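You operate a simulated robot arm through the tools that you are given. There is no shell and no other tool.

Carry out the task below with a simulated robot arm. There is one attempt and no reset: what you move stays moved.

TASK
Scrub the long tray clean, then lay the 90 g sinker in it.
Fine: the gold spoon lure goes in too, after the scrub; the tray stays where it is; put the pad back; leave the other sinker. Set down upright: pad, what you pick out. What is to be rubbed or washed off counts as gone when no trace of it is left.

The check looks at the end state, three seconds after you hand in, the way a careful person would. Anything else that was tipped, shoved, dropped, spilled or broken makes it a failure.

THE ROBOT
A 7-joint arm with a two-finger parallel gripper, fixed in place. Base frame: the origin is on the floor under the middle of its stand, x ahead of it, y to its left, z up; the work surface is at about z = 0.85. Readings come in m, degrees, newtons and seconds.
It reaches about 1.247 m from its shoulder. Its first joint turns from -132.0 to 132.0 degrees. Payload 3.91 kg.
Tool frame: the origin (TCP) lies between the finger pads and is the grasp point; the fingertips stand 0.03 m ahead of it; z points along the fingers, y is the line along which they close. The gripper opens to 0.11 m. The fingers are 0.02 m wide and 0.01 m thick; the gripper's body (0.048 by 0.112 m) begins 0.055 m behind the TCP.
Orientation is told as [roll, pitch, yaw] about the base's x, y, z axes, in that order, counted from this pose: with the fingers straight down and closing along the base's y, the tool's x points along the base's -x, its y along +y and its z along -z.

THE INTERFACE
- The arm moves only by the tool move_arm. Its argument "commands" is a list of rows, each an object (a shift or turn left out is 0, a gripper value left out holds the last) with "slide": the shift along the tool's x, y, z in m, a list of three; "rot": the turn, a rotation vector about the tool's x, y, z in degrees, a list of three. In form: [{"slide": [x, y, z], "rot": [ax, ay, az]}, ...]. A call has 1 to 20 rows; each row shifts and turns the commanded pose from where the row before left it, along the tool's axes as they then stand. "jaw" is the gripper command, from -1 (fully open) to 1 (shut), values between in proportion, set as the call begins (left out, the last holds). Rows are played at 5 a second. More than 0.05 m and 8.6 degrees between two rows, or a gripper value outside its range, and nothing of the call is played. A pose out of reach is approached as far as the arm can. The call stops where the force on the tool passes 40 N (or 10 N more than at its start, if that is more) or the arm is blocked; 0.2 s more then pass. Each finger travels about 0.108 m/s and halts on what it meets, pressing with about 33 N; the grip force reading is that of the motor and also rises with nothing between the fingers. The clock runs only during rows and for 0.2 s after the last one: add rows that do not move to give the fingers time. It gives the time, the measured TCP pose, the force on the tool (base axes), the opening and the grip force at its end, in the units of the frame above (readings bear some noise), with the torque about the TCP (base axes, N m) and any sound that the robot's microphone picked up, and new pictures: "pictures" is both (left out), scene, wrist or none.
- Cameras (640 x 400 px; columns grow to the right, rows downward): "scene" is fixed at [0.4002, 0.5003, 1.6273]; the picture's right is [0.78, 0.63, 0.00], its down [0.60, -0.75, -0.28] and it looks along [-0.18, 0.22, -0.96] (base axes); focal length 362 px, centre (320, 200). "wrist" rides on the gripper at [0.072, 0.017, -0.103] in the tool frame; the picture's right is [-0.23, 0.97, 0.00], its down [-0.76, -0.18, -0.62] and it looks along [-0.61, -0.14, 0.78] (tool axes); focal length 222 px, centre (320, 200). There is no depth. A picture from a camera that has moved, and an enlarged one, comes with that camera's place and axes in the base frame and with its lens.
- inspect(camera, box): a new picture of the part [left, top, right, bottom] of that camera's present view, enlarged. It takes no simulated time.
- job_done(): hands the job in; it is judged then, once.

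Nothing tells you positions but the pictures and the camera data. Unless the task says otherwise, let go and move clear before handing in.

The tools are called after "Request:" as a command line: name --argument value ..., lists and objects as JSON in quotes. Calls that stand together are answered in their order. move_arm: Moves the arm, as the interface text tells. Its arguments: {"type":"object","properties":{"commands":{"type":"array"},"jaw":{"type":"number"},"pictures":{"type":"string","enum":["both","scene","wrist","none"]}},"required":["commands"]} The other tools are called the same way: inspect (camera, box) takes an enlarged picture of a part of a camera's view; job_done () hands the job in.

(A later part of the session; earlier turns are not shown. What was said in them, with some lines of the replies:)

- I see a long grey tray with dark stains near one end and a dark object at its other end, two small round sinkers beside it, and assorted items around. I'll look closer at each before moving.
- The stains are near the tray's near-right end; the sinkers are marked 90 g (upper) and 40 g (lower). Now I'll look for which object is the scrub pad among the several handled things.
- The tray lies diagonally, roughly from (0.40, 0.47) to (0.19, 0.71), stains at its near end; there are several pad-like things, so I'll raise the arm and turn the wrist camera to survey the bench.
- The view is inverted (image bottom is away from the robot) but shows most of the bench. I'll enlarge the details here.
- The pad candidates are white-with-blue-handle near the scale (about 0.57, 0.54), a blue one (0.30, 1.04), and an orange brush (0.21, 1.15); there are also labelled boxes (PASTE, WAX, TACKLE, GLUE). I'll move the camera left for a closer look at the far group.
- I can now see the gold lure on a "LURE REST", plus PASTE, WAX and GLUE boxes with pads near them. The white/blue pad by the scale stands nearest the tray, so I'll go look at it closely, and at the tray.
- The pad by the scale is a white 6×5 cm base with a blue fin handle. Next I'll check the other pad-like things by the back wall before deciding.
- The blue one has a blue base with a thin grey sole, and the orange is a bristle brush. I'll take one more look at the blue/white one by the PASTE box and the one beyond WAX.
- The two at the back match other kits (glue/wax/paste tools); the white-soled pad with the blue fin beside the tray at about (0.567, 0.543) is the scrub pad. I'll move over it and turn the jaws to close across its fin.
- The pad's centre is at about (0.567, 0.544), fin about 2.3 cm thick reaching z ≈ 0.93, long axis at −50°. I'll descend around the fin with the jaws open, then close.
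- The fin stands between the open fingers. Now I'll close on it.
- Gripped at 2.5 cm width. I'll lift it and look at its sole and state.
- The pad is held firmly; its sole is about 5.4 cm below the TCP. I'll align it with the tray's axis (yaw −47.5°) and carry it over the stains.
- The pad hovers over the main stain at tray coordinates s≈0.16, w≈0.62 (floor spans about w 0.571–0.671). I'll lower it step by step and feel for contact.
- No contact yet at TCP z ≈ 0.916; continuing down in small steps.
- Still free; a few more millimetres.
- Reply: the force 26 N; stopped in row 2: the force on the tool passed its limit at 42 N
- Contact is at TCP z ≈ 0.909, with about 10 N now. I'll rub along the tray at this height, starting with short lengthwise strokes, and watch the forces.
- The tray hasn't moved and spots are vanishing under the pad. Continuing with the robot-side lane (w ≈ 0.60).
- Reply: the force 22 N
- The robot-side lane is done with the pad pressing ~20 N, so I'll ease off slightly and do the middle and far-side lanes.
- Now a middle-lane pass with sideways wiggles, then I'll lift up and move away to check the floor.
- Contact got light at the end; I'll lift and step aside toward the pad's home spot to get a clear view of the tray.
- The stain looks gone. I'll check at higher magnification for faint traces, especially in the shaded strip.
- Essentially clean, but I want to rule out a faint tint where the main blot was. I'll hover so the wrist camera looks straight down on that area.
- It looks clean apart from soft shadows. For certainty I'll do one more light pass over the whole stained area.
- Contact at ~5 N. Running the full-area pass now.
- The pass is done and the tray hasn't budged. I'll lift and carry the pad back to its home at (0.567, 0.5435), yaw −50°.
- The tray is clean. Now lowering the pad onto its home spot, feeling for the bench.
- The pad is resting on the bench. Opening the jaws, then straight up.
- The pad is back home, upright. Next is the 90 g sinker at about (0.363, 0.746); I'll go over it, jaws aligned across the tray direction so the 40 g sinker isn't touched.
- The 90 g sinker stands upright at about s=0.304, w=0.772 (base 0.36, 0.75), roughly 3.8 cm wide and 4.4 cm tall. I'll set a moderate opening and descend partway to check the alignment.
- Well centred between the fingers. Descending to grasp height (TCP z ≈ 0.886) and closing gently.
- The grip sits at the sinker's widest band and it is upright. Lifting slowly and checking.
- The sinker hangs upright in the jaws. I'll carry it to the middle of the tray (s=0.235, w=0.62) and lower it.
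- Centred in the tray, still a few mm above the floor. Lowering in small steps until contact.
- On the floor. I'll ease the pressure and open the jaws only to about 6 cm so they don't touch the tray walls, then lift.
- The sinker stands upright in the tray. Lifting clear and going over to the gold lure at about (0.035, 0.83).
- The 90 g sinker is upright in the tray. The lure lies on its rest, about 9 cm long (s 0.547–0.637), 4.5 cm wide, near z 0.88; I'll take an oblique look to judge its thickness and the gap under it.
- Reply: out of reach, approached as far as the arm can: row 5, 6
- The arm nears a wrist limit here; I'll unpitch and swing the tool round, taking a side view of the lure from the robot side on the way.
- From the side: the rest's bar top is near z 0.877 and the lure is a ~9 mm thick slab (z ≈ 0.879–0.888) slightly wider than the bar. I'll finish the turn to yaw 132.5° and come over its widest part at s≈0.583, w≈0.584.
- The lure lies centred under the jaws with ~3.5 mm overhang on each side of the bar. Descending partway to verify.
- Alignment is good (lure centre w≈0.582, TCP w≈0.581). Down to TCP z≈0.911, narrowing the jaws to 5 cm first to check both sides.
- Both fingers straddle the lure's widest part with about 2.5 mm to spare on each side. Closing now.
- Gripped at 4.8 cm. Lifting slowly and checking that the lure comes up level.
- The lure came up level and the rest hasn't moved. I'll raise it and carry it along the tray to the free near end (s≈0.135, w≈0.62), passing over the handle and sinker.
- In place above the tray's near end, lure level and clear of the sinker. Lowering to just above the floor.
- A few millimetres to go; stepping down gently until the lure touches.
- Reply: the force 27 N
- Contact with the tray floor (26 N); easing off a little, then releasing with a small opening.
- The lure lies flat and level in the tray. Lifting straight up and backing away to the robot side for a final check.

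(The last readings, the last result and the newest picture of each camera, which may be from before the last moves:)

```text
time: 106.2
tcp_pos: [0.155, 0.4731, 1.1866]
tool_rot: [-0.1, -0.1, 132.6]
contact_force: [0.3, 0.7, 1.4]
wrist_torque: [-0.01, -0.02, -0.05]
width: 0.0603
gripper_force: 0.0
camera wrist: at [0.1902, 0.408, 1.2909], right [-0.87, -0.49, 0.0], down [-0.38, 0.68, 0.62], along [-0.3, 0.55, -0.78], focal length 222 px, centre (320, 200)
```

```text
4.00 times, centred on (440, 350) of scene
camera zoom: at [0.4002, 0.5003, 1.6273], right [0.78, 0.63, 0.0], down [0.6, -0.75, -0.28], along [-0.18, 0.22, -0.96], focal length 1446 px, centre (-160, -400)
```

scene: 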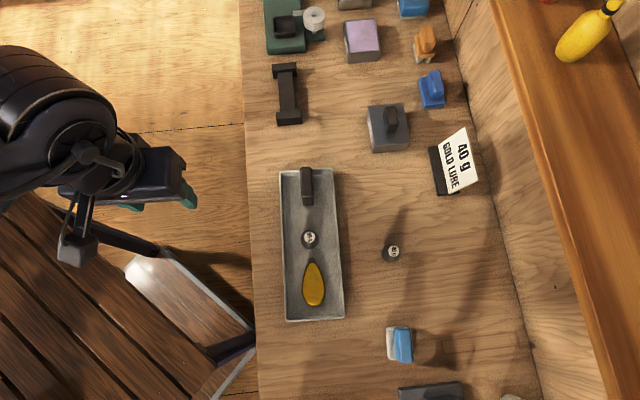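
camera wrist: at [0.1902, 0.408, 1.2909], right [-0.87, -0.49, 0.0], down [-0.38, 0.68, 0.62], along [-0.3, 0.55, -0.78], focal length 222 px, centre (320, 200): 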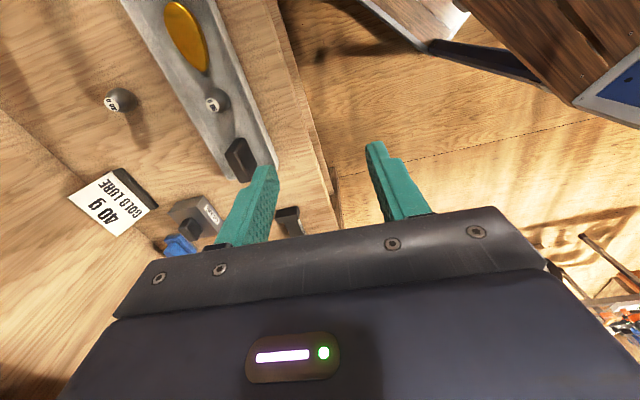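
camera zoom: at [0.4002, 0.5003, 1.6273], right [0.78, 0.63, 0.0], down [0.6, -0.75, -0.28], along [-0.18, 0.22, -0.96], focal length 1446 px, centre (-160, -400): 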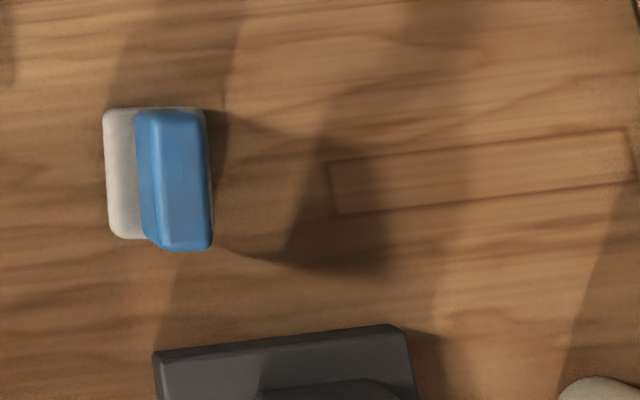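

Everything looks in order: sinker and lure upright in the clean tray, pad and rest at their places. One last close look at the hidden side of the tray's handle end and the tray floor from the wrist camera.

Request:
inspect --camera "wrist" --box '[120, 0, 290, 190]'

Request:
inspect --camera "scene" --box '[275, 160, 345, 215]'

Request:
inspect --camera "scene" --box '[275, 255, 350, 325]'

```text
2.11 times, centred on (205, 95) of wrist
camera zoom: at [0.1902, 0.408, 1.2909], right [-0.87, -0.49, 0.0], down [-0.38, 0.68, 0.62], along [-0.3, 0.55, -0.78], focal length 468 px, centre (562, 421)
```

zoom: 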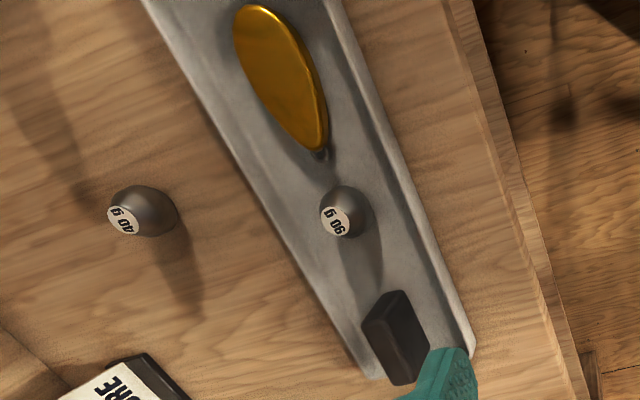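

```text
7.27 times, centred on (310, 188) of scene
camera zoom: at [0.4002, 0.5003, 1.6273], right [0.78, 0.63, 0.0], down [0.6, -0.75, -0.28], along [-0.18, 0.22, -0.96], focal length 2629 px, centre (393, 291)
```

zoom: 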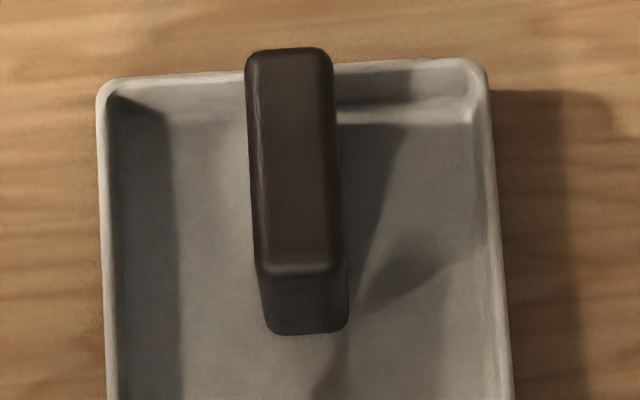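

```text
5.71 times, centred on (312, 290) of scene
camera zoom: at [0.4002, 0.5003, 1.6273], right [0.78, 0.63, 0.0], down [0.6, -0.75, -0.28], along [-0.18, 0.22, -0.96], focal length 2065 px, centre (363, -314)
```

zoom: 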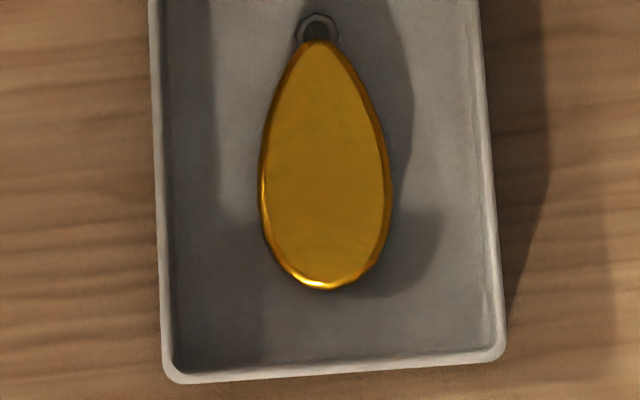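

The tray is clean and unmoved, with the 90 g sinker standing upright in it and the gold lure lying level beside it. The pad is back in its place, the 40 g sinker is untouched, and the arm is clear, so I'm handing the job in.

Request:
job_done

```text
The job is handed in.
```

The long tray is scrubbed, with no stain visible in close-ups from either camera. The 90 g sinker stands upright in the middle of it, and the gold spoon lure lies flat at the near end.

- **Tray:** it did not move during the scrub, as far as the pictures show.
- **Pad:** there were several pad-like tools on the bench, and nothing labelled one as the scrub pad. I used the white one with the blue handle next to the tray. It is back within about a millimetre of where it stood, upright.
- **Everything else:** the 40 g sinker and the empty lure rest have not moved. Nothing was knocked or spilled that I could see.

I let go of everything and moved the arm clear before handing in.
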